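You operate a simulated robot arm through the tools that you are given. There is no shell and no other tool.

Carry out the task below with a simulated robot arm. There is one attempt and no reset: what you move stays moved.

TASK
Set the controls near the far end of the green bench. At the end: the silver bored block is on the black terminal box; the handle of the blue cap is set to free; the vice lock is set to hold; the vice jaw is set to open; whatever was shut is shut again. Leave all else as you found it, and nothing knocked over. The vice lock goes clockwise seen from above, to its stop. The vice jaw goes toward x -0.7, y +0.7, z +0.0 (a direction in the base frame), to its stop. The handle of the blue cap goes anticlockwise seen from above, to its stop.

Only the result counts: the job must be done as asked and must still hold three seconds after the hand-in. Knocking over, shifting, dropping, spilling or breaking anything else fails it. Lids that push on must go on centred and level and be pressed home; caps that screw on are set level and turned clockwise until they are tight.

THE ROBOT
A 7-joint arm with a two-finger parallel gripper, fixed in place. Base frame: the origin is at the foot of the arm, x ahead of it, y to its left, z up; the work surface is at about z = 0.74. Units: m, rad, N and s.
With the tool pointing down near the work surface it reaches from about 0.3 to 0.68 m from the base axis. Its first joint turns from -1.152 to 1.152 rad. Payload 1.57 kg.
Tool frame: the origin (TCP) lies between the finger pads and is the grasp point; the fingertips stand 0.03 m ahead of it; z points along the fingers, y is the line along which they close. Largest opening 0.11 m; finger width 0.024, thickness 0.012; the body of the gripper, 0.048 by 0.112 m, starts 0.078 m behind the TCP.
Orientation is told as [roll, pitch, yaw] about the base's x, y, z axes, in that order, counted from this pose: with the fingers straight down and closing along the base's y, the tool's x points along the base's -x, its y along +y and its z along -z.

THE INTERFACE
- The arm moves only by the tool arm_command. Its argument "increments" is a list of rows, each a list of 7 numbers: the shift along the tool's x, y, z in units of 50 mm (1.0 is 50 mm), then the turn, a rotation vector about the tool's x, y, z in units of 6 degrees (1.0 is 6 degrees), then the opening in per cent of the stroke, from 0 (shut) to 100 (fully open). In form: [[x, y, z, wx, wy, wz, gripper], ...]. A call has 1 to 20 rows; each row shifts and turns the commanded pose from where the row before left it, along the tool's axes as they then stand. A call with a number of a shift or a turn outside -1 to 1 is refused whole. A row lasts 0.2 s, in which the tool goes at most 0.05 m and 0.15 rad; a call with a longer step from one row to the next is refused whole, and so is a gripper value outside its range. A pose out of reach is approached as far as the arm can. The call stops where the force on the tool passes 40 N (or 10 N more than at its start, if that is more) or the arm is blocked; 0.2 s more then pass. The fingers move at their own pace (about 0.108 m/s each) and stop on an object; they squeeze with about 30 N. The grip force told is the motor's: it shows also when the fingers shut on nothing. Time passes only in rows, and 0.2 s behind the last, so rows that do not move let the fingers close. It gives the time, the measured TCP pose, the force on the tool (base axes), the opening and the grip force at its end, in the units of the frame above (readings bear some noise), with the torque about the TCP (base axes, N m) and any sound that the robot's microphone picked up.
- Cameras (640 x 400 px; columns grow to the right, rows downward): "scene" is fixed at [0.1622, -0.384, 1.4167]; the picture's right is [0.82, -0.57, 0.00], its down [-0.25, -0.37, -0.90] and it looks along [0.51, 0.74, -0.45] (base axes); focal length 326 px, centre (320, 200). "wrist" rides on the gripper at [0.07, 0.016, -0.141] in the tool frame; the picture's right is [-0.23, 0.97, 0.00], its down [-0.86, -0.20, -0.48] and it looks along [-0.47, -0.11, 0.88] (tool axes); focal length 222 px, centre (320, 200). There is no depth. A picture from a camera that has moved, and an enlarged one, comes with that camera's place and axes in the base frame and with its lens.
- snapshot(camera): a new picture of that camera. The clock stands still meanwhile.
- close_up(camera, box): a new picture of the part [left, top, right, bottom] of that camera's present view, enlarged. The clock stands still meanwhile.
- close_job(): hands the job in; it is judged then, once.

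Nothing tells you positions but the pictures and the camera data. Unless the task says otherwise, let go and move clear before handing in.

The tools are called after "Request:" by a JSON object that holds its "fn" and its "kwargs". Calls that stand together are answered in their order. arm_command: Moves the arm, as the interface text tells. Its arguments: {"type":"object","properties":{"increments":{"type":"array","items":{"type":"array","items":{"type":"number"}}}},"required":["increments"]} The other tools are called the same way: snapshot (camera) takes a picture; close_up (camera, box) takes an enlarged picture of a part of a camera's view; close_job () hands the job in.

At the start:

```text
time_s: 0.0
ee_pos: [0.3799, 0.1071, 1.1878]
ee_rot: [-0.001, 0.0, 0.0]
contact_force: [0.5, -0.2, -0.6]
moment: [-0.02, 0.04, 0.04]
width: 0.1099
grip_force: 0.1
```

scene: 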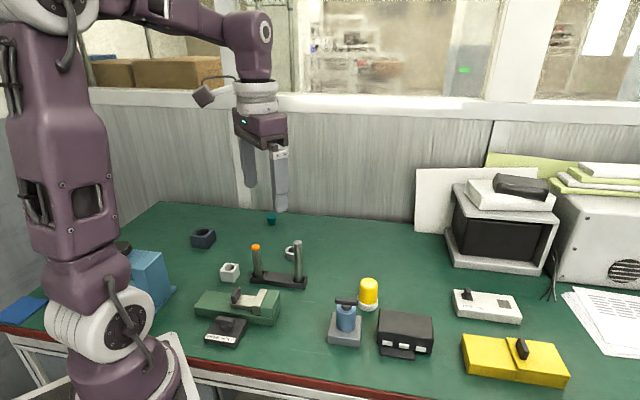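
wrist: 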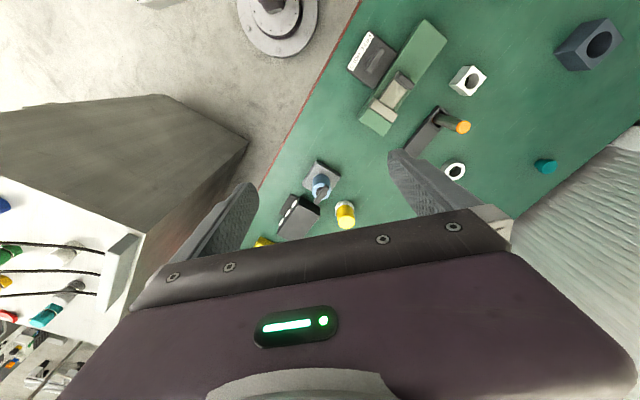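

I see a green bench with a vice (green body), a small black switch box, a silver bored block, a two-post stand, a blue cap device, a yellow-topped item, a black terminal box and others. I'll take close-ups to locate each before moving.

Request:
{"fn": "close_up", "kwargs": {"camera": "scene", "box": [180, 200, 320, 360]}}

Request:
{"fn": "close_up", "kwargs": {"camera": "scene", "box": [310, 260, 450, 360]}}

Request:
{"fn": "close_up", "kwargs": {"camera": "wrist", "box": [240, 0, 640, 250]}}

Request:
{"fn": "close_up", "kwargs": {"camera": "scene", "box": [440, 270, 580, 390]}}

```text
2.50 times, centred on (250, 280) of scene
camera zoom: at [0.1622, -0.384, 1.4167], right [0.82, -0.57, 0.0], down [-0.25, -0.37, -0.9], along [0.51, 0.74, -0.45], focal length 815 px, centre (495, 0)
```

zoom: 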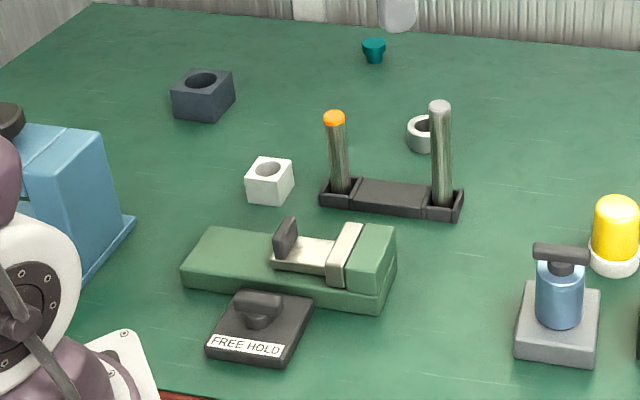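

```text
4.00 times, centred on (380, 310) of scene
camera zoom: at [0.1622, -0.384, 1.4167], right [0.82, -0.57, 0.0], down [-0.25, -0.37, -0.9], along [0.51, 0.74, -0.45], focal length 1304 px, centre (80, -240)
```

zoom: 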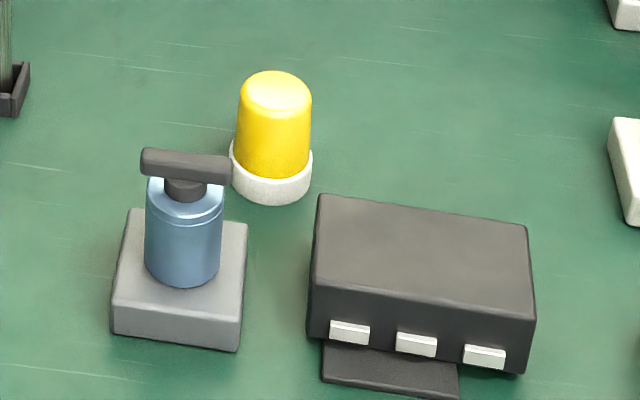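

```text
1.60 times, centred on (440, 125) of wrist
camera zoom: at [0.3077, 0.1248, 1.3296], right [0.23, 0.97, 0.0], down [0.86, -0.2, 0.48], along [0.47, -0.11, -0.88], focal length 355 px, centre (128, 320)
```

zoom: 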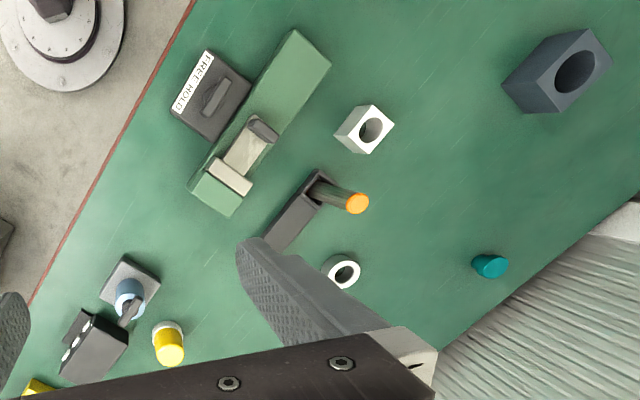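

```text
3.33 times, centred on (510, 330) of scene
camera zoom: at [0.1622, -0.384, 1.4167], right [0.82, -0.57, 0.0], down [-0.25, -0.37, -0.9], along [0.51, 0.74, -0.45], focal length 1087 px, centre (-313, -233)
```

zoom: 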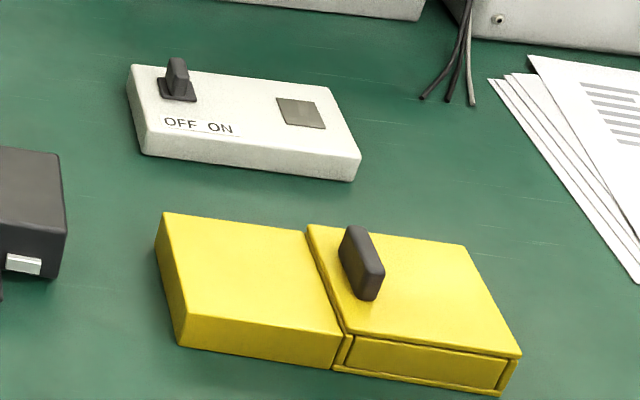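

The vice and its lock are near (0.33, 0.25). The blue cap is near (0.55, 0.06), the terminal box near (0.66, -0.03) and the silver block near (0.385, 0.44). I'll move the hand over the vice area for a better look.

Request:
{"fn": "arm_command", "kwargs": {"increments": [[0, 0.5, 0.7, 0, 0, 0, 100], [0, 0.5, 0.7, 0, 0, 0, 100], [0, 0.5, 0.7, 0, 0, 0, 100], [0, 0.5, 0.7, 0, 0, 0, 100], [0, 0.5, 0.5, 0, 0, 0, 100], [0, 0, 0, 0, 0, 0, 100]]}}

Request:
{"fn": "snapshot", "kwargs": {"camera": "wrist"}}

Request:
{"fn": "snapshot", "kwargs": {"camera": "scene"}}

```text
time_s: 1.4
ee_pos: [0.3772, 0.2336, 1.0216]
ee_rot: [0.001, 0.0, 0.0]
contact_force: [-0.9, 0.0, 0.0]
moment: [-0.02, -0.03, -0.02]
width: 0.1103
grip_force: 0.0
```

```text
taken
camera wrist: at [0.3067, 0.2501, 1.1635], right [0.23, 0.97, 0.0], down [0.86, -0.2, 0.48], along [0.47, -0.11, -0.88], focal length 222 px, centre (320, 200)
```

wrist: 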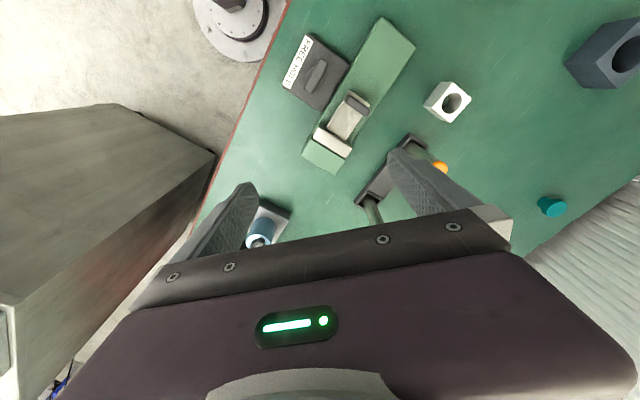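

```text
taken
```

scene: 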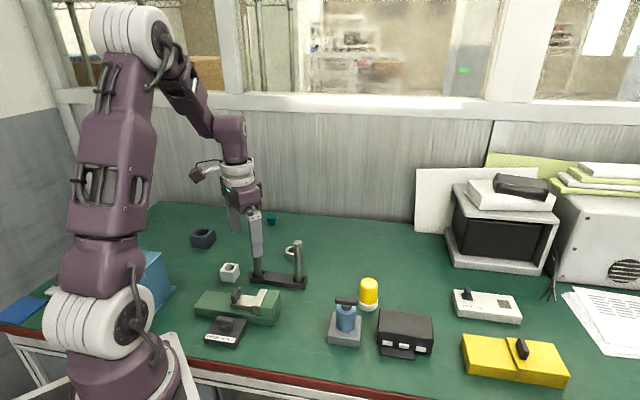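

Request:
{"fn": "close_up", "kwargs": {"camera": "wrist", "box": [260, 0, 500, 200]}}

Request:
{"fn": "close_up", "kwargs": {"camera": "scene", "box": [190, 280, 290, 350]}}

Request:
{"fn": "close_up", "kwargs": {"camera": "scene", "box": [20, 220, 220, 340]}}

```text
2.00 times, centred on (380, 100) of wrist
camera zoom: at [0.3067, 0.2501, 1.1635], right [0.23, 0.97, 0.0], down [0.86, -0.2, 0.48], along [0.47, -0.11, -0.88], focal length 444 px, centre (200, 400)
```

zoom: 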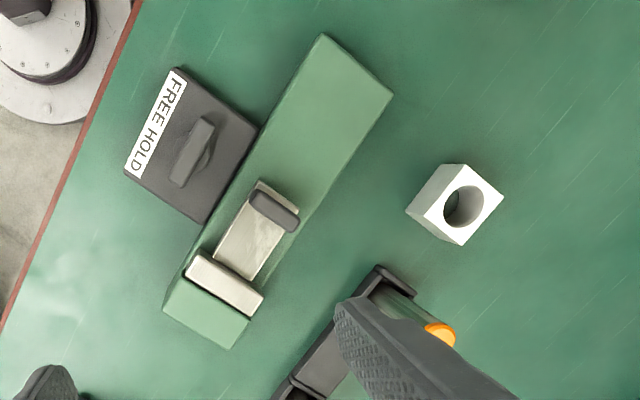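

```text
5.71 times, centred on (240, 315) of scene
camera zoom: at [0.1622, -0.384, 1.4167], right [0.82, -0.57, 0.0], down [-0.25, -0.37, -0.9], along [0.51, 0.74, -0.45], focal length 1864 px, centre (777, -457)
```

zoom: 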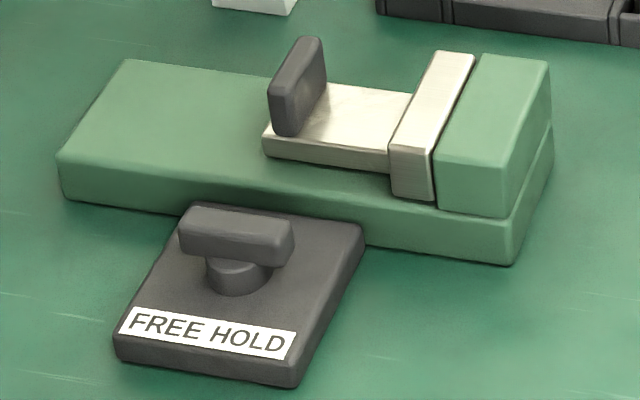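

```text
3.20 times, centred on (120, 280) of scene
camera zoom: at [0.1622, -0.384, 1.4167], right [0.82, -0.57, 0.0], down [-0.25, -0.37, -0.9], along [0.51, 0.74, -0.45], focal length 1044 px, centre (960, -56)
```

zoom: 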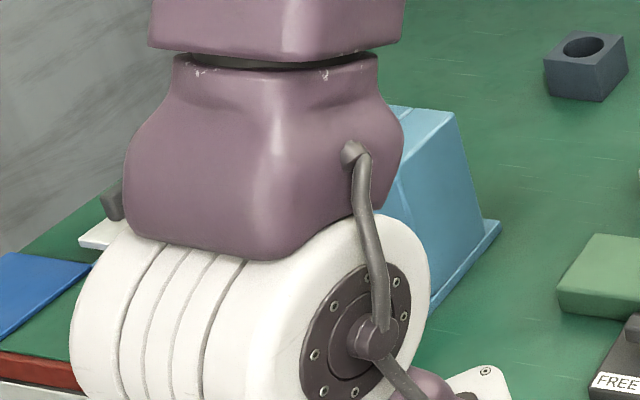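

The jaw handle is a thin paddle near (0.356, 0.298), top at about z 0.80, and the lock knob is near (0.305, 0.24). I'll go above the jaw handle and turn the hand 45° so it closes along the slide direction.

Request:
{"fn": "arm_command", "kwargs": {"increments": [[0.147, 0.433, 0.7, 0, 0, 0, 60], [0.147, 0.433, 0.7, 0, 0, 0, 60], [0.147, 0.433, 0.6, 0, 0, 0, 60], [0, 0, 0, 0, 0, -0.9375, 60], [0, 0, 0, 0, 0, -0.9375, 60], [0, 0, 0, 0, 0, -0.9375, 60], [0, 0, 0, 0, 0, -0.9375, 60], [0, 0, 0, 0, 0, -0.9375, 60], [0, 0, 0, 0, 0, -0.9375, 60], [0, 0, 0, 0, 0, -0.9375, 60], [0, 0, 0, 0, 0, -0.9375, 60], [0, 0, 0, 0, 0, 0, 60]]}}

Request:
{"fn": "snapshot", "kwargs": {"camera": "wrist"}}

Request:
{"fn": "close_up", "kwargs": {"camera": "scene", "box": [180, 220, 320, 350]}}

```text
time_s: 4.0
ee_pos: [0.3573, 0.2969, 0.9231]
ee_rot: [-0.001, 0.0, 0.788]
contact_force: [-0.5, 0.2, 0.0]
moment: [-0.02, -0.03, 0.0]
width: 0.0658
grip_force: 0.0
```

```text
taken
camera wrist: at [0.2949, 0.2604, 1.0647], right [-0.53, 0.85, 0.0], down [0.75, 0.46, 0.48], along [0.41, 0.25, -0.88], focal length 222 px, centre (320, 200)
```

wrist: 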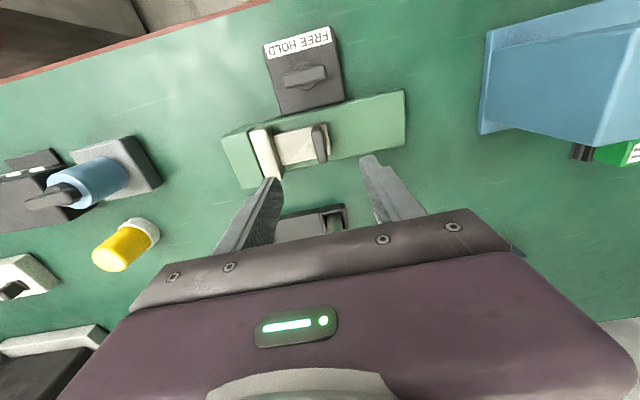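

```text
3.08 times, centred on (250, 285) of scene
camera zoom: at [0.1622, -0.384, 1.4167], right [0.82, -0.57, 0.0], down [-0.25, -0.37, -0.9], along [0.51, 0.74, -0.45], focal length 1003 px, centre (535, -62)
```

zoom: 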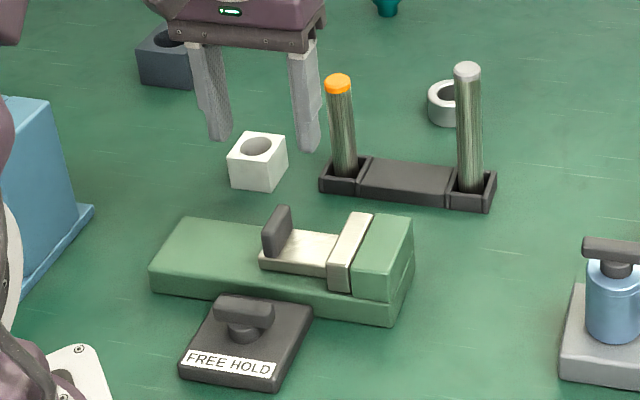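

Request:
{"fn": "close_up", "kwargs": {"camera": "wrist", "box": [210, 20, 420, 190]}}

```text
2.35 times, centred on (315, 105) of wrist
camera zoom: at [0.2949, 0.2604, 1.0647], right [-0.53, 0.85, 0.0], down [0.75, 0.46, 0.48], along [0.41, 0.25, -0.88], focal length 523 px, centre (332, 424)
```

zoom: 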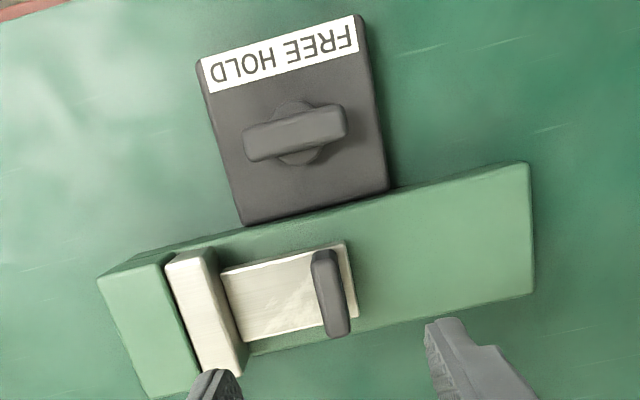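

The jaw handle is right below the hand, at about (0.354, 0.296). I'll lower so the fingertips straddle it, then check.

Request:
{"fn": "arm_command", "kwargs": {"increments": [[0.06, 0.03, 0.7, 0, 0, 0, 50], [0, 0, 0.7, 0, 0, 0, 50], [0, 0, 0.5, 0, 0, 0, 50], [0, 0, 0, 0, 0, 0, 50]]}}

Request:
{"fn": "snapshot", "kwargs": {"camera": "wrist"}}

Request:
{"fn": "close_up", "kwargs": {"camera": "scene", "box": [190, 240, 300, 350]}}

```text
time_s: 5.0
ee_pos: [0.3546, 0.2972, 0.8269]
ee_rot: [0.0, 0.0, 0.786]
contact_force: [0.4, 0.2, 0.7]
moment: [0.0, 0.03, -0.01]
width: 0.0548
grip_force: 0.1
```

```text
taken
camera wrist: at [0.2914, 0.2598, 0.9696], right [-0.53, 0.85, 0.0], down [0.75, 0.46, 0.48], along [0.41, 0.25, -0.88], focal length 222 px, centre (320, 200)
```

wrist: 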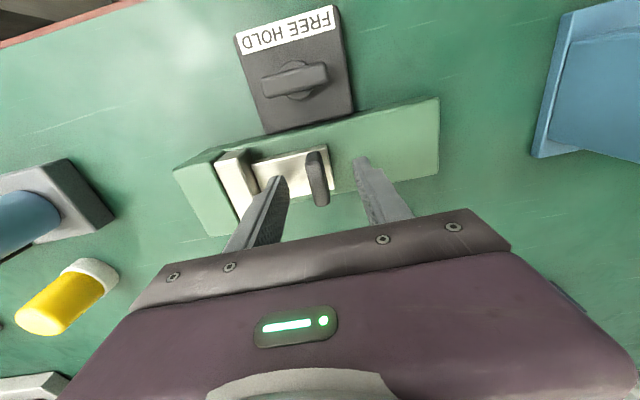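

```text
3.64 times, centred on (245, 295) of scene
camera zoom: at [0.1622, -0.384, 1.4167], right [0.82, -0.57, 0.0], down [-0.25, -0.37, -0.9], along [0.51, 0.74, -0.45], focal length 1186 px, centre (593, -146)
```

zoom: 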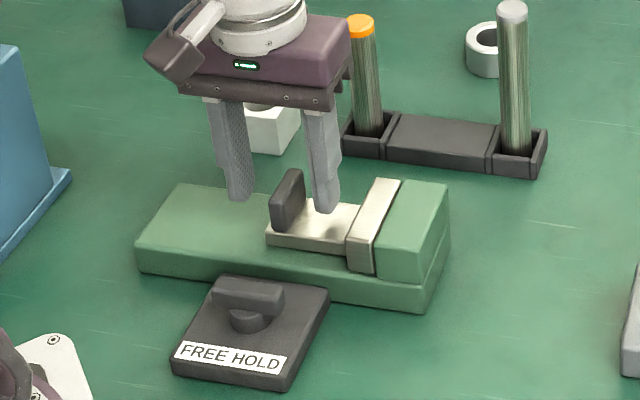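

The fingertips straddle the handle. I'll lower about 11 mm more and close.

Request:
{"fn": "arm_command", "kwargs": {"increments": [[0, 0, 0.22, 0, 0, 0, 50], [0, 0, 0, 0, 0, 0, 50]]}}

Request:
{"fn": "close_up", "kwargs": {"camera": "wrist", "box": [230, 100, 430, 225]}}

Request:
{"fn": "close_up", "kwargs": {"camera": "scene", "box": [200, 250, 290, 330]}}

```text
time_s: 5.6
ee_pos: [0.3535, 0.2956, 0.8171]
ee_rot: [0.001, 0.0, 0.783]
contact_force: [-0.2, -0.5, 0.0]
moment: [-0.05, -0.03, 0.0]
width: 0.0552
grip_force: 0.1
```

```text
3.20 times, centred on (330, 162) of wrist
camera zoom: at [0.2914, 0.2597, 0.9585], right [-0.53, 0.85, 0.0], down [0.75, 0.46, 0.48], along [0.41, 0.25, -0.88], focal length 711 px, centre (288, 320)
```

zoom: 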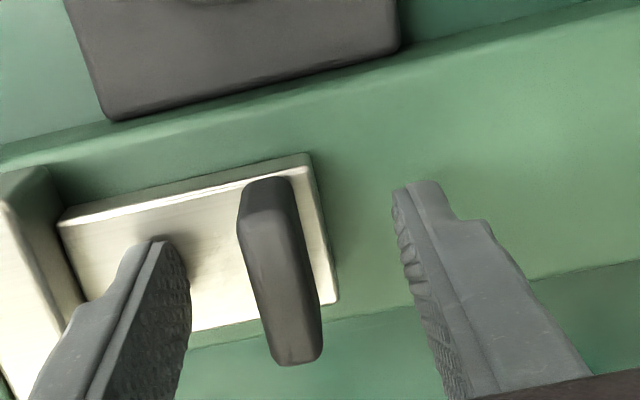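

```text
5.00 times, centred on (245, 290) of scene
camera zoom: at [0.1622, -0.384, 1.4167], right [0.82, -0.57, 0.0], down [-0.25, -0.37, -0.9], along [0.51, 0.74, -0.45], focal length 1631 px, centre (695, -250)
```

zoom: 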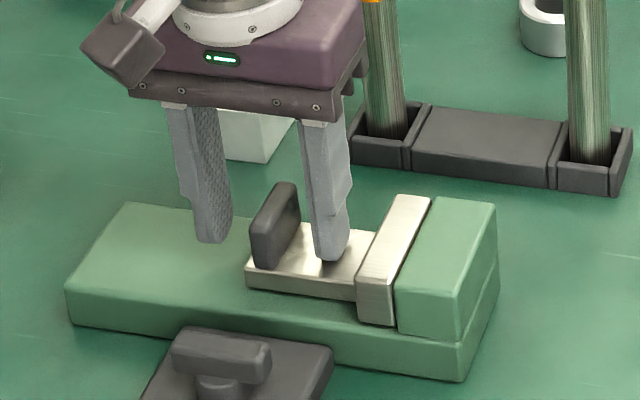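

Request:
{"fn": "arm_command", "kwargs": {"increments": [[0, 0, 0, 0, 0, 0, 0], [0, 0, 0, 0, 0, 0, 0], [0, 0, 0, 0, 0, 0, 0]]}}

Request:
{"fn": "close_up", "kwargs": {"camera": "wrist", "box": [230, 100, 430, 225]}}

```text
time_s: 6.4
ee_pos: [0.3529, 0.2963, 0.8166]
ee_rot: [0.0, 0.0, 0.786]
contact_force: [0.0, 0.5, -3.0]
moment: [0.04, -0.07, 0.04]
width: 0.0127
grip_force: 30.2
```

```text
3.20 times, centred on (330, 162) of wrist
camera zoom: at [0.2913, 0.2598, 0.9586], right [-0.53, 0.85, 0.0], down [0.75, 0.46, 0.48], along [0.41, 0.25, -0.88], focal length 711 px, centre (288, 320)
```

zoom: 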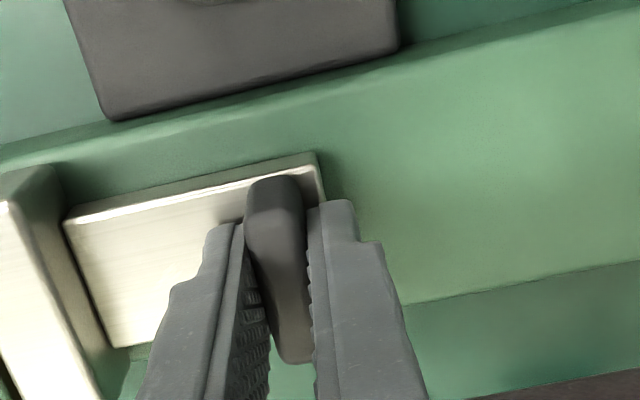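

The handle is gripped at 12.7 mm. I'll slide it in small steps along +y of the tool, which is base (-0.7, +0.7), watching the force.

Request:
{"fn": "arm_command", "kwargs": {"increments": [[0, 0.1, 0, 0, 0, 0, 0], [0, 0.1, 0, 0, 0, 0, 0], [0, 0.1, 0, 0, 0, 0, 0], [0, 0.1, 0, 0, 0, 0, 0]]}}

Request:
{"fn": "close_up", "kwargs": {"camera": "wrist", "box": [230, 100, 430, 225]}}

```text
time_s: 7.4
ee_pos: [0.3392, 0.3103, 0.8166]
ee_rot: [-0.001, 0.001, 0.785]
contact_force: [0.3, -0.2, -12.3]
moment: [-0.42, 0.51, 0.12]
width: 0.0128
grip_force: 29.8
```

```text
3.20 times, centred on (330, 162) of wrist
camera zoom: at [0.2775, 0.2737, 0.9587], right [-0.53, 0.85, 0.0], down [0.75, 0.46, 0.48], along [0.41, 0.25, -0.88], focal length 711 px, centre (288, 320)
```

zoom: 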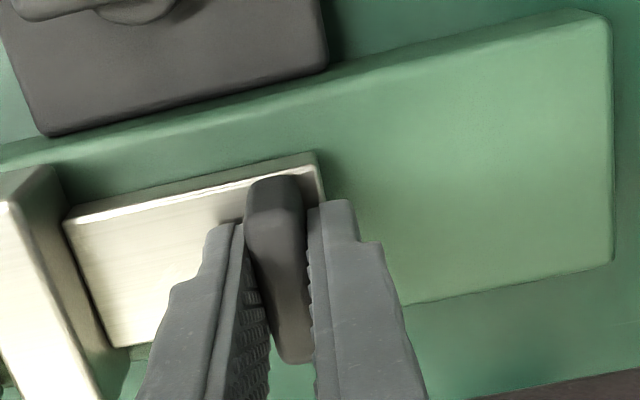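

Request:
{"fn": "arm_command", "kwargs": {"increments": [[0, 0.1, 0.01, 0, 0, 0, 0], [0, 0.1, 0, 0, 0, 0, 0], [0, 0.1, 0, 0, 0, 0, 0], [0, 0.1, 0, 0, 0, 0, 0]]}}

Request:
{"fn": "close_up", "kwargs": {"camera": "wrist", "box": [230, 100, 430, 225]}}

```text
time_s: 8.4
ee_pos: [0.3258, 0.3239, 0.8158]
ee_rot: [-0.001, 0.0, 0.786]
contact_force: [-3.0, -2.8, 11.5]
moment: [-0.38, 0.32, 0.18]
width: 0.0131
grip_force: 29.5
```

```text
3.20 times, centred on (330, 162) of wrist
camera zoom: at [0.263, 0.2878, 0.9586], right [-0.53, 0.85, 0.0], down [0.75, 0.46, 0.48], along [0.41, 0.25, -0.88], focal length 711 px, centre (288, 320)
```

zoom: 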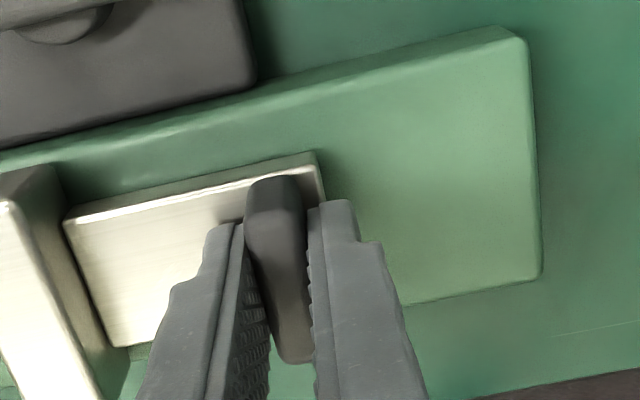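

Request:
{"fn": "arm_command", "kwargs": {"increments": [[0, 0.1, -0.005, 0, 0, 0, 0], [0, 0.1, 0, 0, 0, 0, 0], [0, 0.1, 0, 0, 0, 0, 0]]}}

Request:
{"fn": "close_up", "kwargs": {"camera": "wrist", "box": [230, 100, 430, 225]}}

Request:
{"fn": "close_up", "kwargs": {"camera": "scene", "box": [180, 250, 290, 350]}}

```text
time_s: 9.2
ee_pos: [0.3153, 0.3343, 0.8163]
ee_rot: [0.001, -0.001, 0.785]
contact_force: [-1.5, -3.2, 13.9]
moment: [0.2, -0.31, 0.14]
width: 0.0129
grip_force: 29.4
```

```text
3.20 times, centred on (330, 162) of wrist
camera zoom: at [0.2525, 0.2983, 0.9585], right [-0.53, 0.85, 0.0], down [0.75, 0.46, 0.48], along [0.41, 0.25, -0.88], focal length 711 px, centre (288, 320)
```

zoom: 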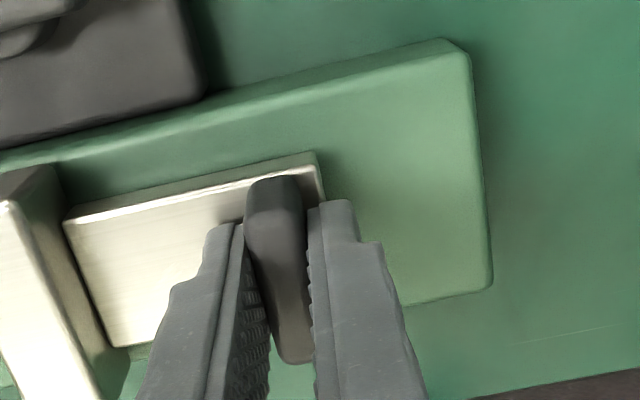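

```text
4.00 times, centred on (235, 300) of scene
camera zoom: at [0.162, -0.3843, 1.4167], right [0.82, -0.57, 0.0], down [-0.25, -0.37, -0.9], along [0.51, 0.74, -0.44], focal length 1304 px, centre (660, -200)
```

zoom: 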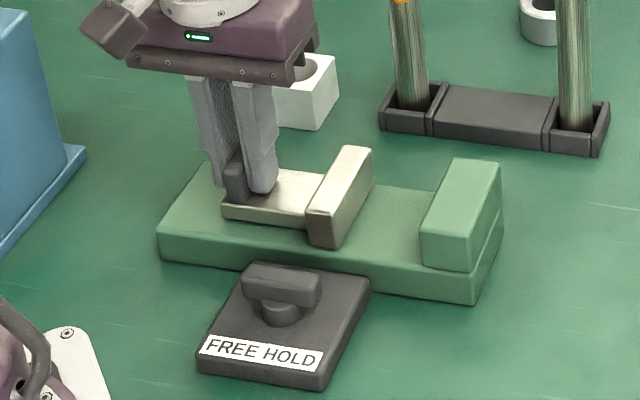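

Request:
{"fn": "arm_command", "kwargs": {"increments": [[0, 0.1, -0.008, 0, 0, 0, 0], [0, 0.1, 0, 0, 0, 0, 0], [0, 0.1, 0, 0, 0, 0, 0]]}}

Request:
{"fn": "close_up", "kwargs": {"camera": "wrist", "box": [230, 100, 430, 225]}}

```text
time_s: 10.0
ee_pos: [0.304, 0.3465, 0.8173]
ee_rot: [0.001, 0.001, 0.786]
contact_force: [3.3, 2.5, -7.7]
moment: [0.54, -0.72, 0.12]
width: 0.0129
grip_force: 29.5
```

```text
3.20 times, centred on (330, 162) of wrist
camera zoom: at [0.242, 0.3091, 0.9586], right [-0.53, 0.85, 0.0], down [0.75, 0.46, 0.48], along [0.41, 0.25, -0.88], focal length 711 px, centre (288, 320)
```

zoom: 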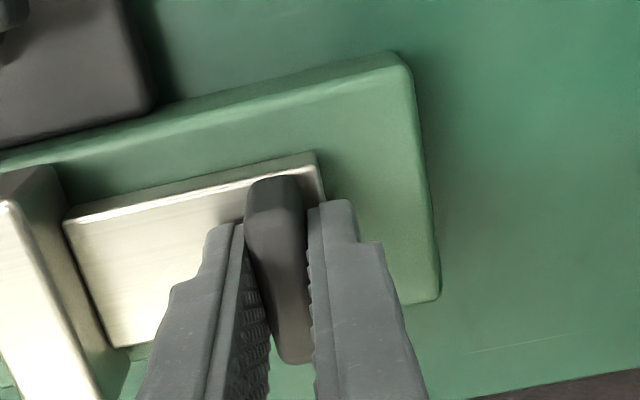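

Request:
{"fn": "arm_command", "kwargs": {"increments": [[-0.01, 0.1, 0.004, 0, 0, 0, 0], [0, 0.1, 0, 0, 0, 0, 0], [0, 0.1, 0, 0, 0, 0, 0]]}}

Request:
{"fn": "close_up", "kwargs": {"camera": "wrist", "box": [230, 100, 430, 225]}}

```text
time_s: 10.8
ee_pos: [0.2942, 0.3553, 0.8157]
ee_rot: [-0.002, -0.001, 0.785]
contact_force: [3.1, -8.2, 12.4]
moment: [0.22, 0.15, 0.37]
width: 0.0129
grip_force: 29.9
```

```text
3.20 times, centred on (330, 162) of wrist
camera zoom: at [0.2322, 0.319, 0.9586], right [-0.53, 0.85, 0.0], down [0.75, 0.46, 0.48], along [0.41, 0.25, -0.88], focal length 711 px, centre (288, 320)
```

zoom: 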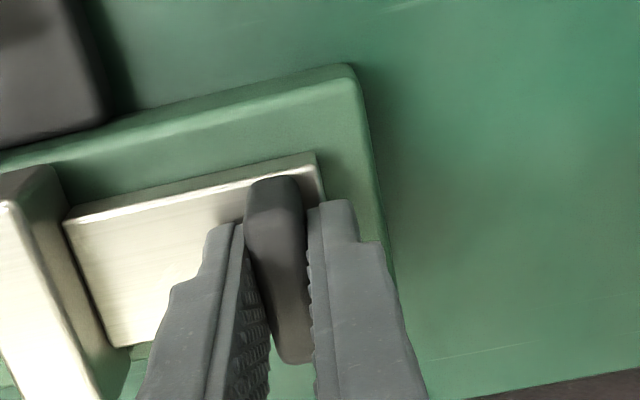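

A resisting force is now building along the slide, so the stop is probably here. One more small push will confirm it.

Request:
{"fn": "arm_command", "kwargs": {"increments": [[0, 0.06, -0.004, 0, 0, 0, 0], [0, 0.06, 0, 0, 0, 0, 0]]}}

```text
time_s: 11.4
ee_pos: [0.2944, 0.3551, 0.8162]
ee_rot: [-0.013, 0.005, 0.779]
contact_force: [2.9, -6.7, 3.1]
moment: [0.61, 0.45, 0.65]
width: 0.0128
grip_force: 29.4
stopped in row 2: the force on the tool passed its limit at 43 N (the readings are from after the stop); the commanded pose is now the measured one
```

The jaw is at its stop. I'll release, rise, and look at the result and the lock.

Request:
{"fn": "arm_command", "kwargs": {"increments": [[0, 0, 0, 0, 0, 0, 40], [0, 0, 0, 0, 0, 0, 40], [0, 0, -0.5, 0, 0, 0, 40], [0, 0, -0.8, 0, 0, 0, 40], [0, 0, -0.8, 0, 0, 0, 40], [0, 0, 0, 0, 0, 0, 40]]}}

Request:
{"fn": "snapshot", "kwargs": {"camera": "wrist"}}

Request:
{"fn": "close_up", "kwargs": {"camera": "scene", "box": [180, 250, 290, 350]}}

```text
time_s: 12.8
ee_pos: [0.2945, 0.358, 0.9214]
ee_rot: [-0.011, 0.005, 0.779]
contact_force: [0.1, -0.4, 0.2]
moment: [-0.04, -0.02, 0.0]
width: 0.0442
grip_force: 0.0
```

```text
taken
camera wrist: at [0.2311, 0.3221, 1.064], right [-0.52, 0.85, -0.01], down [0.75, 0.46, 0.48], along [0.41, 0.24, -0.88], focal length 222 px, centre (320, 200)
```

wrist: 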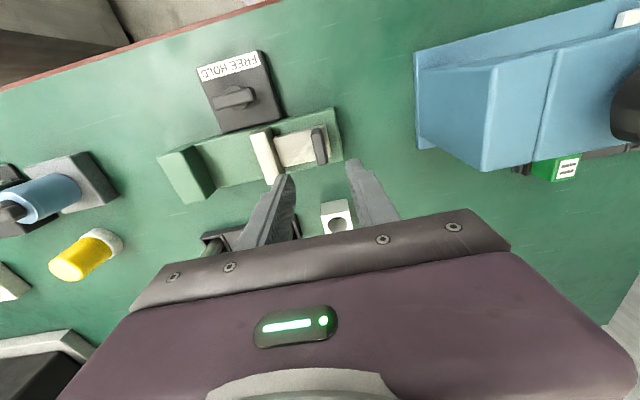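

```text
4.00 times, centred on (235, 300) of scene
camera zoom: at [0.1621, -0.3841, 1.4167], right [0.82, -0.57, 0.0], down [-0.25, -0.37, -0.9], along [0.51, 0.74, -0.45], focal length 1304 px, centre (660, -200)
```

zoom: 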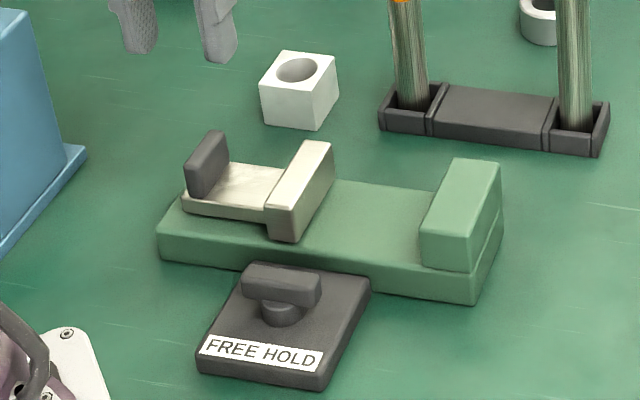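

The jaw is fully open and the lock still reads free. Next is the lock knob near (0.303, 0.245), whose bar runs along (-0.7, 0.7). I'll move above it and turn the hand 90° so the fingers close across the bar.

Request:
{"fn": "arm_command", "kwargs": {"increments": [[0, 0, 0, -0.041, -0.108, 0, 40], [0.485, -0.571, 0.13, 0, 0, 0, 40], [0.485, -0.571, 0.13, 0, 0, 0, 40], [0.485, -0.571, 0.13, 0, 0, 0, 40], [0, 0, 0, 0, 0, -1, 40], [0, 0, 0, 0, 0, -1, 40], [0, 0, 0, 0, 0, -1, 40], [0, 0, 0, 0, 0, -1, 40], [0, 0, 0, 0, 0, -1, 40], [0, 0, 0, 0, 0, -1, 40], [0, 0, 0, 0, 0, -1, 40], [0, 0, 0, 0, 0, -1, 40], [0, 0, 0, 0, 0, -1, 40], [0, 0, 0, 0, 0, -1, 40], [0, 0, 0, 0, 0, -1, 40], [0, 0, 0, 0, 0, -1, 40], [0, 0, 0, 0, 0, -1, 40], [0, 0, 0, 0, 0, -1, 40], [0, 0, 0, 0, 0, -1, 40], [0, 0, 0, 0, 0, 0, 40]]}}

Request:
{"fn": "snapshot", "kwargs": {"camera": "wrist"}}

Request:
{"fn": "snapshot", "kwargs": {"camera": "scene"}}

```text
time_s: 17.0
ee_pos: [0.3024, 0.246, 0.9024]
ee_rot: [-0.009, 0.005, 2.352]
contact_force: [0.6, -0.1, 0.0]
moment: [-0.05, 0.01, -0.02]
width: 0.0442
grip_force: 0.0
```

```text
taken
camera wrist: at [0.3371, 0.1852, 1.0441], right [-0.85, -0.52, -0.01], down [-0.46, 0.75, 0.48], along [-0.24, 0.41, -0.88], focal length 222 px, centre (320, 200)
```

wrist: 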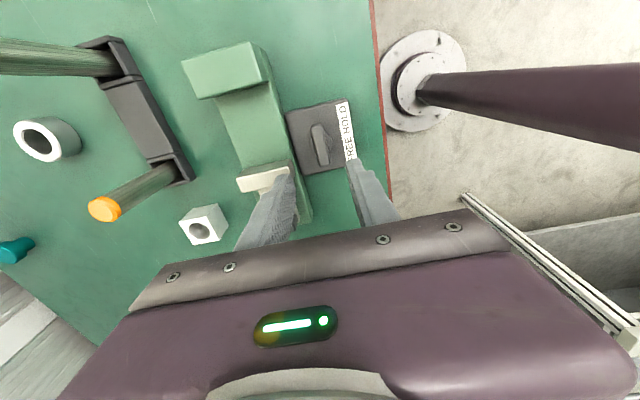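

```text
taken
```

scene: 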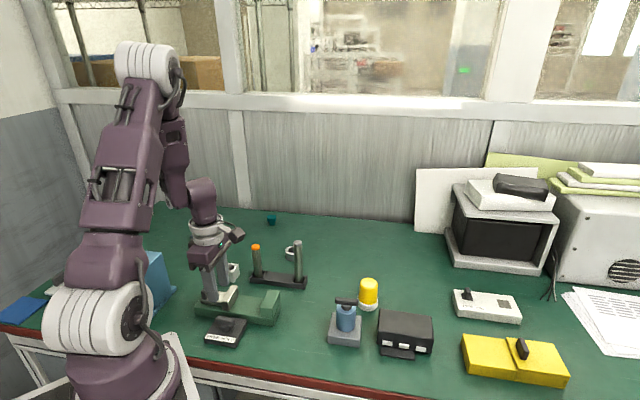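

Request:
{"fn": "arm_command", "kwargs": {"increments": [[0, 0, 0, -0.086, -0.048, 0, 40], [0, 0, 0.8, 0, 0, 0, 40], [0, 0, 0, 0, 0, 0, 40]]}}

Request:
{"fn": "close_up", "kwargs": {"camera": "wrist", "box": [200, 60, 440, 220]}}

Request:
{"fn": "close_up", "kwargs": {"camera": "scene", "box": [180, 260, 280, 350]}}

```text
time_s: 17.8
ee_pos: [0.3014, 0.2446, 0.8602]
ee_rot: [0.0, 0.001, 2.35]
contact_force: [0.2, -0.1, -0.4]
moment: [-0.01, 0.0, 0.01]
width: 0.0439
grip_force: 0.0
```

```text
2.50 times, centred on (320, 140) of wrist
camera zoom: at [0.3378, 0.1858, 1.0032], right [-0.85, -0.52, 0.0], down [-0.46, 0.75, 0.48], along [-0.25, 0.41, -0.88], focal length 555 px, centre (320, 350)
```

zoom: 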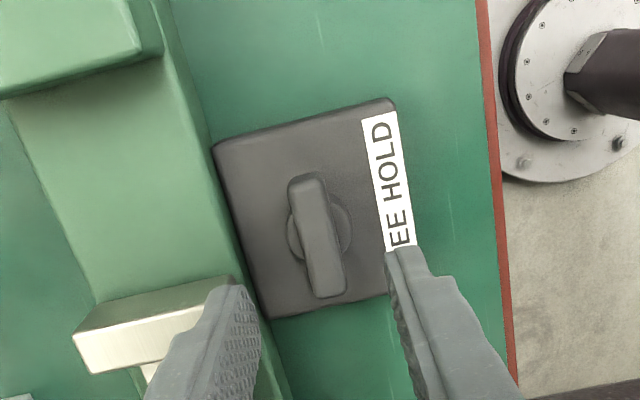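

```text
4.44 times, centred on (230, 305) of scene
camera zoom: at [0.1622, -0.384, 1.4167], right [0.82, -0.57, 0.0], down [-0.25, -0.37, -0.9], along [0.51, 0.74, -0.45], focal length 1449 px, centre (720, -267)
```

zoom: 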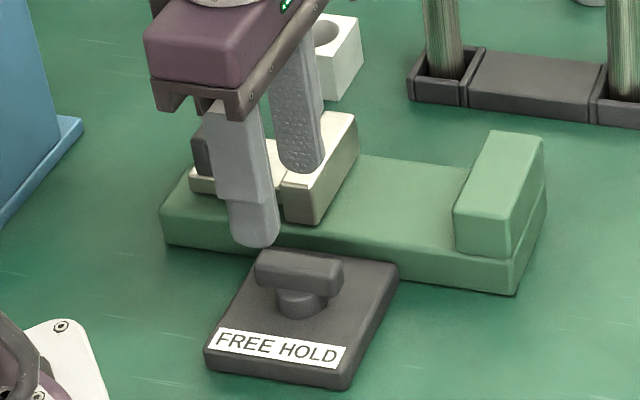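

Request:
{"fn": "arm_command", "kwargs": {"increments": [[0, -0.02, 0, 0, 0, 0, 27], [0, 0, 0.4, 0, 0, 0, 27], [0, 0, 0.4, 0, 0, 0, 27], [0, 0, 0, 0, 0, 0, 27]]}}

Request:
{"fn": "close_up", "kwargs": {"camera": "wrist", "box": [220, 80, 420, 220]}}

Request:
{"fn": "close_up", "kwargs": {"camera": "scene", "box": [180, 270, 280, 350]}}

```text
time_s: 18.8
ee_pos: [0.3034, 0.246, 0.8204]
ee_rot: [0.002, 0.003, 2.351]
contact_force: [-0.3, -0.1, 0.7]
moment: [0.01, 0.01, 0.06]
width: 0.0298
grip_force: 0.0
```

```text
2.86 times, centred on (320, 150) of wrist
camera zoom: at [0.3389, 0.1862, 0.9631], right [-0.85, -0.52, 0.0], down [-0.46, 0.75, 0.48], along [-0.25, 0.41, -0.88], focal length 635 px, centre (320, 343)
```

zoom: 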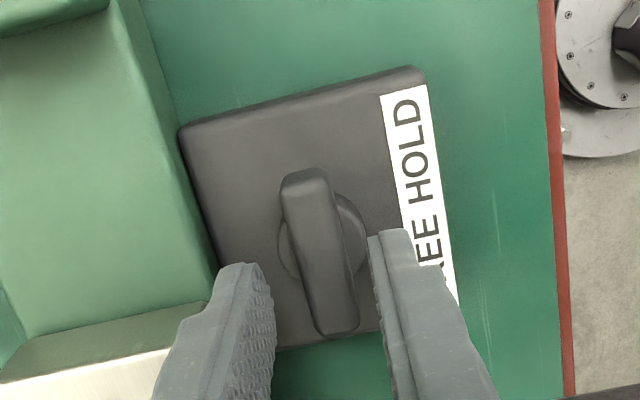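

```text
5.00 times, centred on (230, 310) of scene
camera zoom: at [0.1622, -0.384, 1.4167], right [0.82, -0.57, 0.0], down [-0.25, -0.37, -0.9], along [0.51, 0.74, -0.45], focal length 1631 px, centre (770, -350)
```

zoom: 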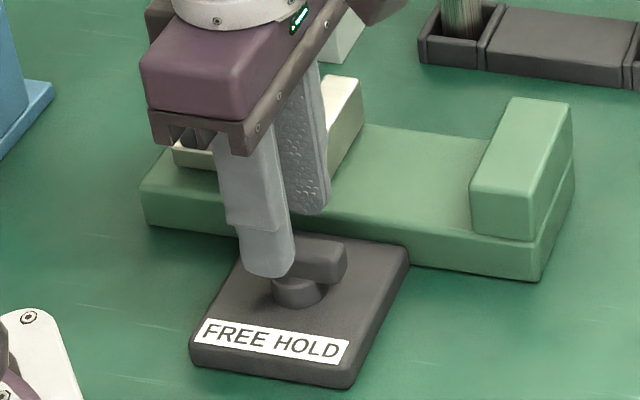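

Request:
{"fn": "arm_command", "kwargs": {"increments": [[0, 0, 0.25, 0, 0, 0, 27], [0, 0, 0.25, 0, 0, 0, 27], [0, 0, 0, 0, 0, 0, 27]]}}

Request:
{"fn": "close_up", "kwargs": {"camera": "wrist", "box": [220, 80, 420, 220]}}

Request:
{"fn": "close_up", "kwargs": {"camera": "scene", "box": [180, 270, 280, 350]}}

```text
time_s: 19.4
ee_pos: [0.3031, 0.2477, 0.8011]
ee_rot: [-0.004, 0.001, 2.35]
contact_force: [-2.7, -0.2, 13.5]
moment: [-0.18, 0.2, -0.02]
width: 0.032
grip_force: 1.4
stopped in row 3: the force on the tool passed its limit at 70 N (the readings are from after the stop); the commanded pose is now the measured one
```

```text
2.86 times, centred on (320, 150) of wrist
camera zoom: at [0.3393, 0.1866, 0.9426], right [-0.85, -0.52, 0.0], down [-0.46, 0.75, 0.48], along [-0.25, 0.41, -0.88], focal length 635 px, centre (320, 343)
```

zoom: 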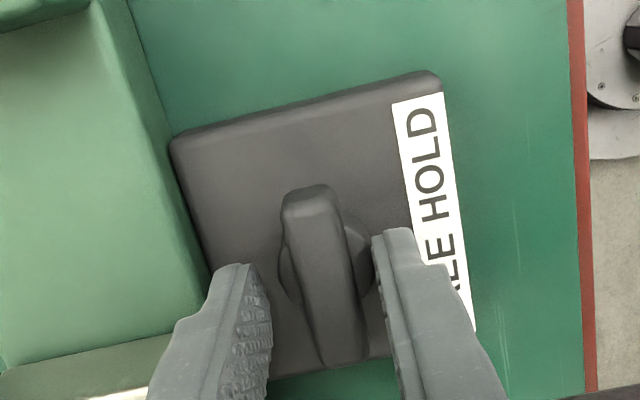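

```text
5.00 times, centred on (230, 310) of scene
camera zoom: at [0.162, -0.3842, 1.4167], right [0.82, -0.57, 0.0], down [-0.25, -0.37, -0.9], along [0.51, 0.74, -0.44], focal length 1631 px, centre (770, -350)
```

zoom: 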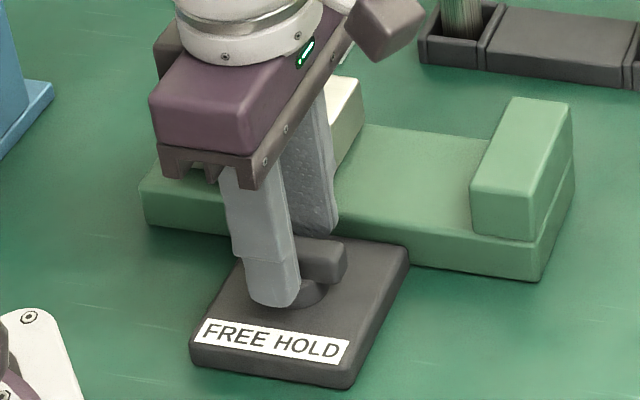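

The right fingertip touched the knob's round boss, at a tip height of about 0.771. That is already level with the bar, so I'll back off 1 mm and close on the bar.

Request:
{"fn": "arm_command", "kwargs": {"increments": [[0, 0, -0.03, 0, 0, 0, 27], [0, 0, 0, 0, 0, 0, 15], [0, 0, 0, 0, 0, 0, 0], [0, 0, 0, 0, 0, 0, 0]]}}

Request:
{"fn": "close_up", "kwargs": {"camera": "wrist", "box": [220, 80, 420, 220]}}

Request:
{"fn": "close_up", "kwargs": {"camera": "scene", "box": [180, 270, 280, 350]}}

```text
time_s: 20.4
ee_pos: [0.3019, 0.246, 0.8014]
ee_rot: [0.002, 0.004, 2.351]
contact_force: [-23.5, -14.1, 3.6]
moment: [-0.26, 0.54, -0.07]
width: 0.0148
grip_force: 30.8
```

```text
2.86 times, centred on (320, 150) of wrist
camera zoom: at [0.3379, 0.1855, 0.9437], right [-0.85, -0.52, 0.0], down [-0.46, 0.75, 0.48], along [-0.25, 0.41, -0.88], focal length 635 px, centre (320, 343)
```

zoom: 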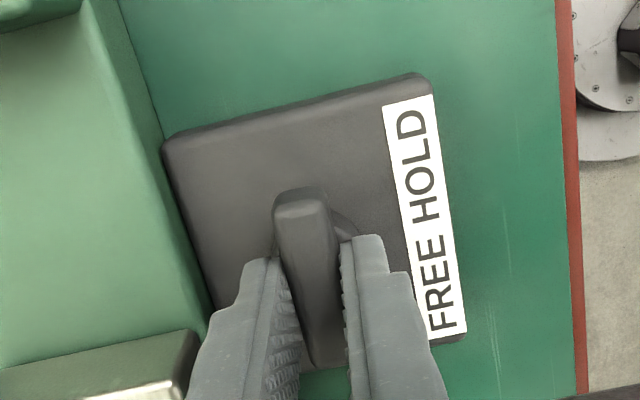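

```text
5.00 times, centred on (230, 310) of scene
camera zoom: at [0.1616, -0.3844, 1.4167], right [0.82, -0.57, 0.0], down [-0.25, -0.37, -0.9], along [0.51, 0.74, -0.44], focal length 1631 px, centre (770, -350)
```

zoom: 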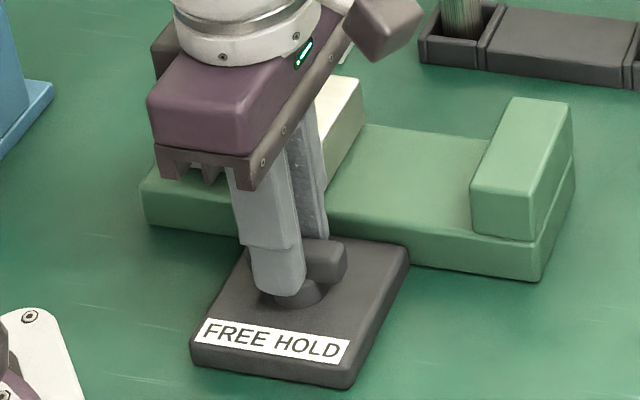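

Request:
{"fn": "arm_command", "kwargs": {"increments": [[0, 0.04, 0, 0, 0, 0, 0], [0, 0, 0, 0, 0, 0, 0]]}}

```text
time_s: 21.0
ee_pos: [0.3026, 0.2469, 0.8007]
ee_rot: [-0.003, 0.002, 2.348]
contact_force: [-16.2, -10.0, -14.8]
moment: [-0.82, 0.01, -0.07]
width: 0.0146
grip_force: 31.7
```

Request:
{"fn": "arm_command", "kwargs": {"increments": [[0, 0.04, 0.01, 0, 0, 0, 0], [0, 0, 0, 0, 0, 0, 0]]}}

```text
time_s: 21.6
ee_pos: [0.3016, 0.2456, 0.8017]
ee_rot: [-0.007, 0.001, 2.348]
contact_force: [-1.0, -0.8, -10.7]
moment: [-0.76, -0.03, -0.03]
width: 0.015
grip_force: 30.5
```

The grip is centred with low side force. Now I'll turn clockwise (+wz, as the tool z points down) in small steps.

Request:
{"fn": "arm_command", "kwargs": {"increments": [[0, 0, 0, 0, 0, 0.5, 0], [0, 0, 0, 0, 0, 0.5, 0], [0, 0, 0, 0, 0, 0.5, 0], [0, 0, 0, 0, 0, 0.5, 0], [0, 0, 0, 0, 0, 0.5, 0]]}}

Request:
{"fn": "close_up", "kwargs": {"camera": "wrist", "box": [220, 80, 420, 220]}}

```text
time_s: 22.8
ee_pos: [0.3038, 0.2457, 0.8008]
ee_rot: [-0.009, -0.003, 2.085]
contact_force: [18.3, 10.7, 12.4]
moment: [-0.58, -0.35, 0.09]
width: 0.0144
grip_force: 30.8
```

```text
2.86 times, centred on (320, 150) of wrist
camera zoom: at [0.3203, 0.1768, 0.9433], right [-0.96, -0.28, -0.01], down [-0.25, 0.84, 0.48], along [-0.13, 0.46, -0.88], focal length 635 px, centre (320, 343)
```

zoom: 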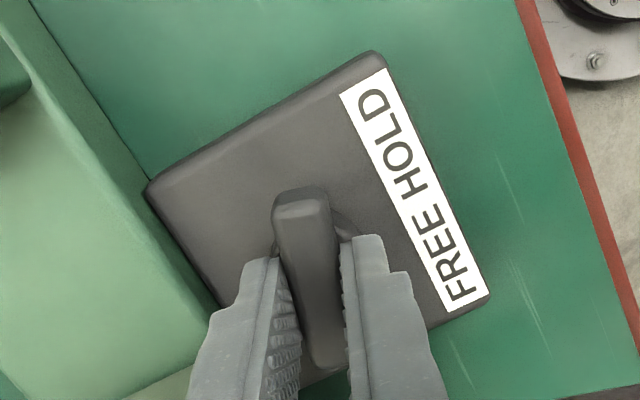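

Request:
{"fn": "arm_command", "kwargs": {"increments": [[0, -0.04, -0.01, 0, 0, 0.5, 0], [0, 0, 0, 0, 0, 0.5, 0], [0, 0, 0, 0, 0, 0.5, 0], [0, 0, 0, 0, 0, 0.5, 0], [0, 0, 0, 0, 0, 0.5, 0]]}}

Request:
{"fn": "close_up", "kwargs": {"camera": "wrist", "box": [220, 80, 420, 220]}}

```text
time_s: 24.0
ee_pos: [0.3029, 0.2458, 0.8025]
ee_rot: [-0.004, -0.002, 1.825]
contact_force: [7.2, 13.9, 3.2]
moment: [-0.3, 0.0, 0.04]
width: 0.0151
grip_force: 31.0
```

```text
2.86 times, centred on (320, 150) of wrist
camera zoom: at [0.3029, 0.1747, 0.9433], right [-1.0, -0.02, 0.0], down [-0.02, 0.88, 0.48], along [-0.01, 0.48, -0.88], focal length 635 px, centre (320, 343)
```

zoom: 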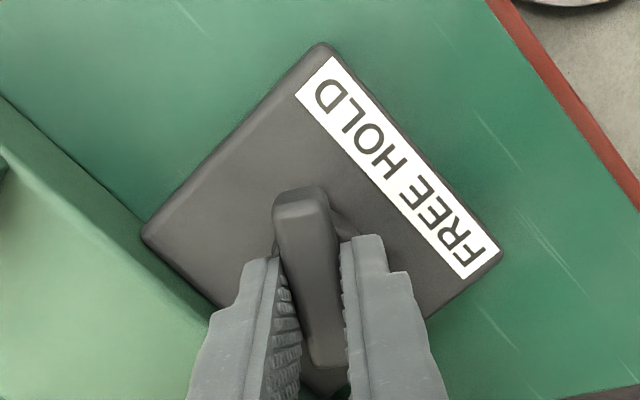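

Request:
{"fn": "arm_command", "kwargs": {"increments": [[-0.025, -0.02, 0, 0, 0, 0.6, 0], [0, 0, 0, 0, 0, 0.6, 0], [0, 0, 0, 0, 0, 0.6, 0], [0, 0, 0, 0, 0, 0.6, 0], [0, 0, 0, 0, 0, 0.6, 0]]}}

Request:
{"fn": "close_up", "kwargs": {"camera": "wrist", "box": [220, 80, 420, 220]}}

```text
time_s: 25.2
ee_pos: [0.3046, 0.246, 0.8017]
ee_rot: [-0.001, 0.0, 1.508]
contact_force: [4.6, -0.2, 3.4]
moment: [-0.75, 0.12, -0.01]
width: 0.0151
grip_force: 30.6
```

```text
2.86 times, centred on (320, 150) of wrist
camera zoom: at [0.2815, 0.1782, 0.9435], right [-0.96, 0.29, 0.0], down [0.25, 0.84, 0.48], along [0.14, 0.46, -0.88], focal length 635 px, centre (320, 343)
```

zoom: 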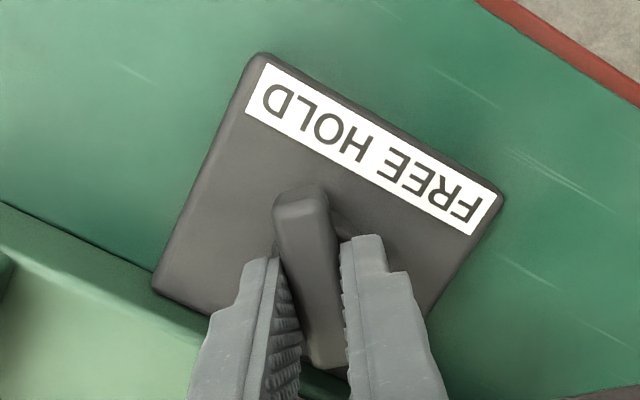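

Request:
{"fn": "arm_command", "kwargs": {"increments": [[0, 0, 0, 0, 0, 0.6, 0], [0, 0, 0, 0, 0, 0.6, 0], [0, 0, 0, 0, 0, 0.6, 0], [0, 0, 0, 0, 0, 0.6, 0], [0, 0, 0, 0, 0, 0.6, 0]]}}

Request:
{"fn": "close_up", "kwargs": {"camera": "wrist", "box": [220, 80, 420, 220]}}

```text
time_s: 26.4
ee_pos: [0.3052, 0.2456, 0.8007]
ee_rot: [-0.005, -0.003, 1.191]
contact_force: [19.7, -13.4, -0.7]
moment: [-0.76, -0.01, 0.08]
width: 0.0149
grip_force: 30.7
```

```text
2.86 times, centred on (320, 150) of wrist
camera zoom: at [0.2616, 0.1876, 0.9433], right [-0.82, 0.57, 0.0], down [0.5, 0.72, 0.48], along [0.28, 0.39, -0.88], focal length 635 px, centre (320, 343)
```

zoom: 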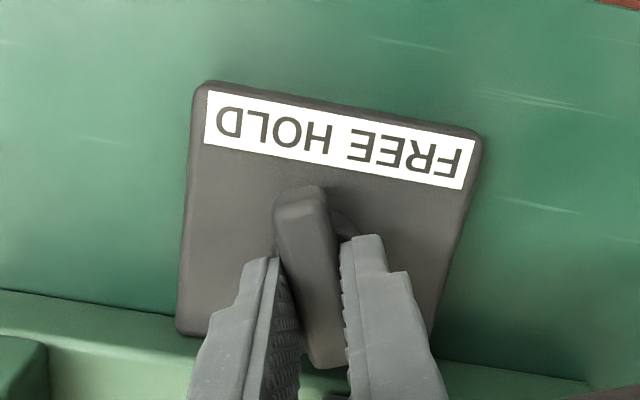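

Request:
{"fn": "arm_command", "kwargs": {"increments": [[0.01, -0.05, 0, 0, 0, 0.6, 0], [0, 0, 0, 0, 0, 0.6, 0], [0, 0, 0, 0, 0, 0.6, 0]]}}

Request:
{"fn": "close_up", "kwargs": {"camera": "wrist", "box": [220, 80, 420, 220]}}

```text
time_s: 27.2
ee_pos: [0.3053, 0.2461, 0.8018]
ee_rot: [-0.001, -0.005, 1.009]
contact_force: [-1.1, -7.0, -4.4]
moment: [0.6, -0.39, 0.02]
width: 0.0148
grip_force: 31.2
```

```text
2.86 times, centred on (320, 150) of wrist
camera zoom: at [0.2523, 0.1958, 0.9434], right [-0.7, 0.71, 0.0], down [0.62, 0.62, 0.48], along [0.34, 0.34, -0.88], focal length 635 px, centre (320, 343)
```

zoom: 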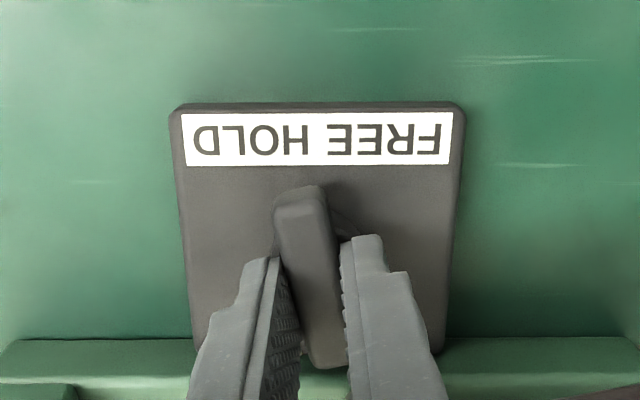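

Request:
{"fn": "arm_command", "kwargs": {"increments": [[0, 0, 0, 0, 0, 0.6, 0], [0, 0, 0, 0, 0, 0.6, 0], [0, 0, 0, 0, 0, 0.6, 0]]}}

Request:
{"fn": "close_up", "kwargs": {"camera": "wrist", "box": [220, 80, 420, 220]}}

```text
time_s: 28.0
ee_pos: [0.3037, 0.2454, 0.8024]
ee_rot: [0.0, -0.003, 0.818]
contact_force: [-2.5, -2.6, -9.9]
moment: [0.24, -0.21, 0.03]
width: 0.0148
grip_force: 31.4
```

```text
2.86 times, centred on (320, 150) of wrist
camera zoom: at [0.2439, 0.2061, 0.9433], right [-0.56, 0.83, 0.0], down [0.73, 0.49, 0.48], along [0.4, 0.27, -0.88], focal length 635 px, centre (320, 343)
```

zoom: 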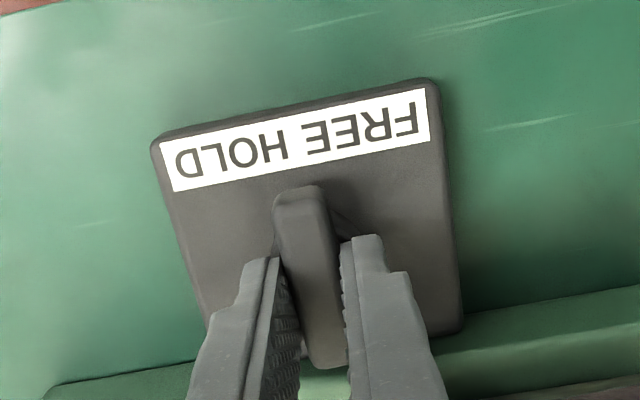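

Request:
{"fn": "arm_command", "kwargs": {"increments": [[0, 0, 0, 0, 0, 0.4, 0], [0, 0, 0, 0, 0, 0.4, 0], [0, 0, 0, 0, 0, 0.4, 0]]}}

Request:
{"fn": "close_up", "kwargs": {"camera": "wrist", "box": [220, 80, 420, 220]}}

```text
time_s: 28.8
ee_pos: [0.3059, 0.2459, 0.8027]
ee_rot: [0.0, -0.003, 0.693]
contact_force: [-1.8, -1.7, -5.6]
moment: [-0.18, 0.19, 1.03]
width: 0.0169
grip_force: 31.9
```

```text
2.86 times, centred on (320, 150) of wrist
camera zoom: at [0.2399, 0.214, 0.9434], right [-0.45, 0.89, 0.0], down [0.78, 0.39, 0.48], along [0.43, 0.22, -0.88], focal length 635 px, centre (320, 343)
```

zoom: 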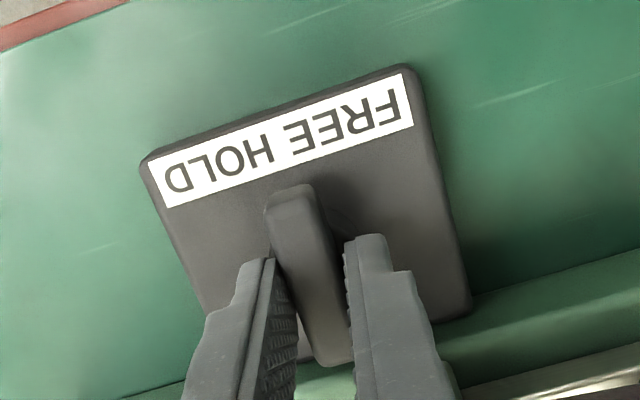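

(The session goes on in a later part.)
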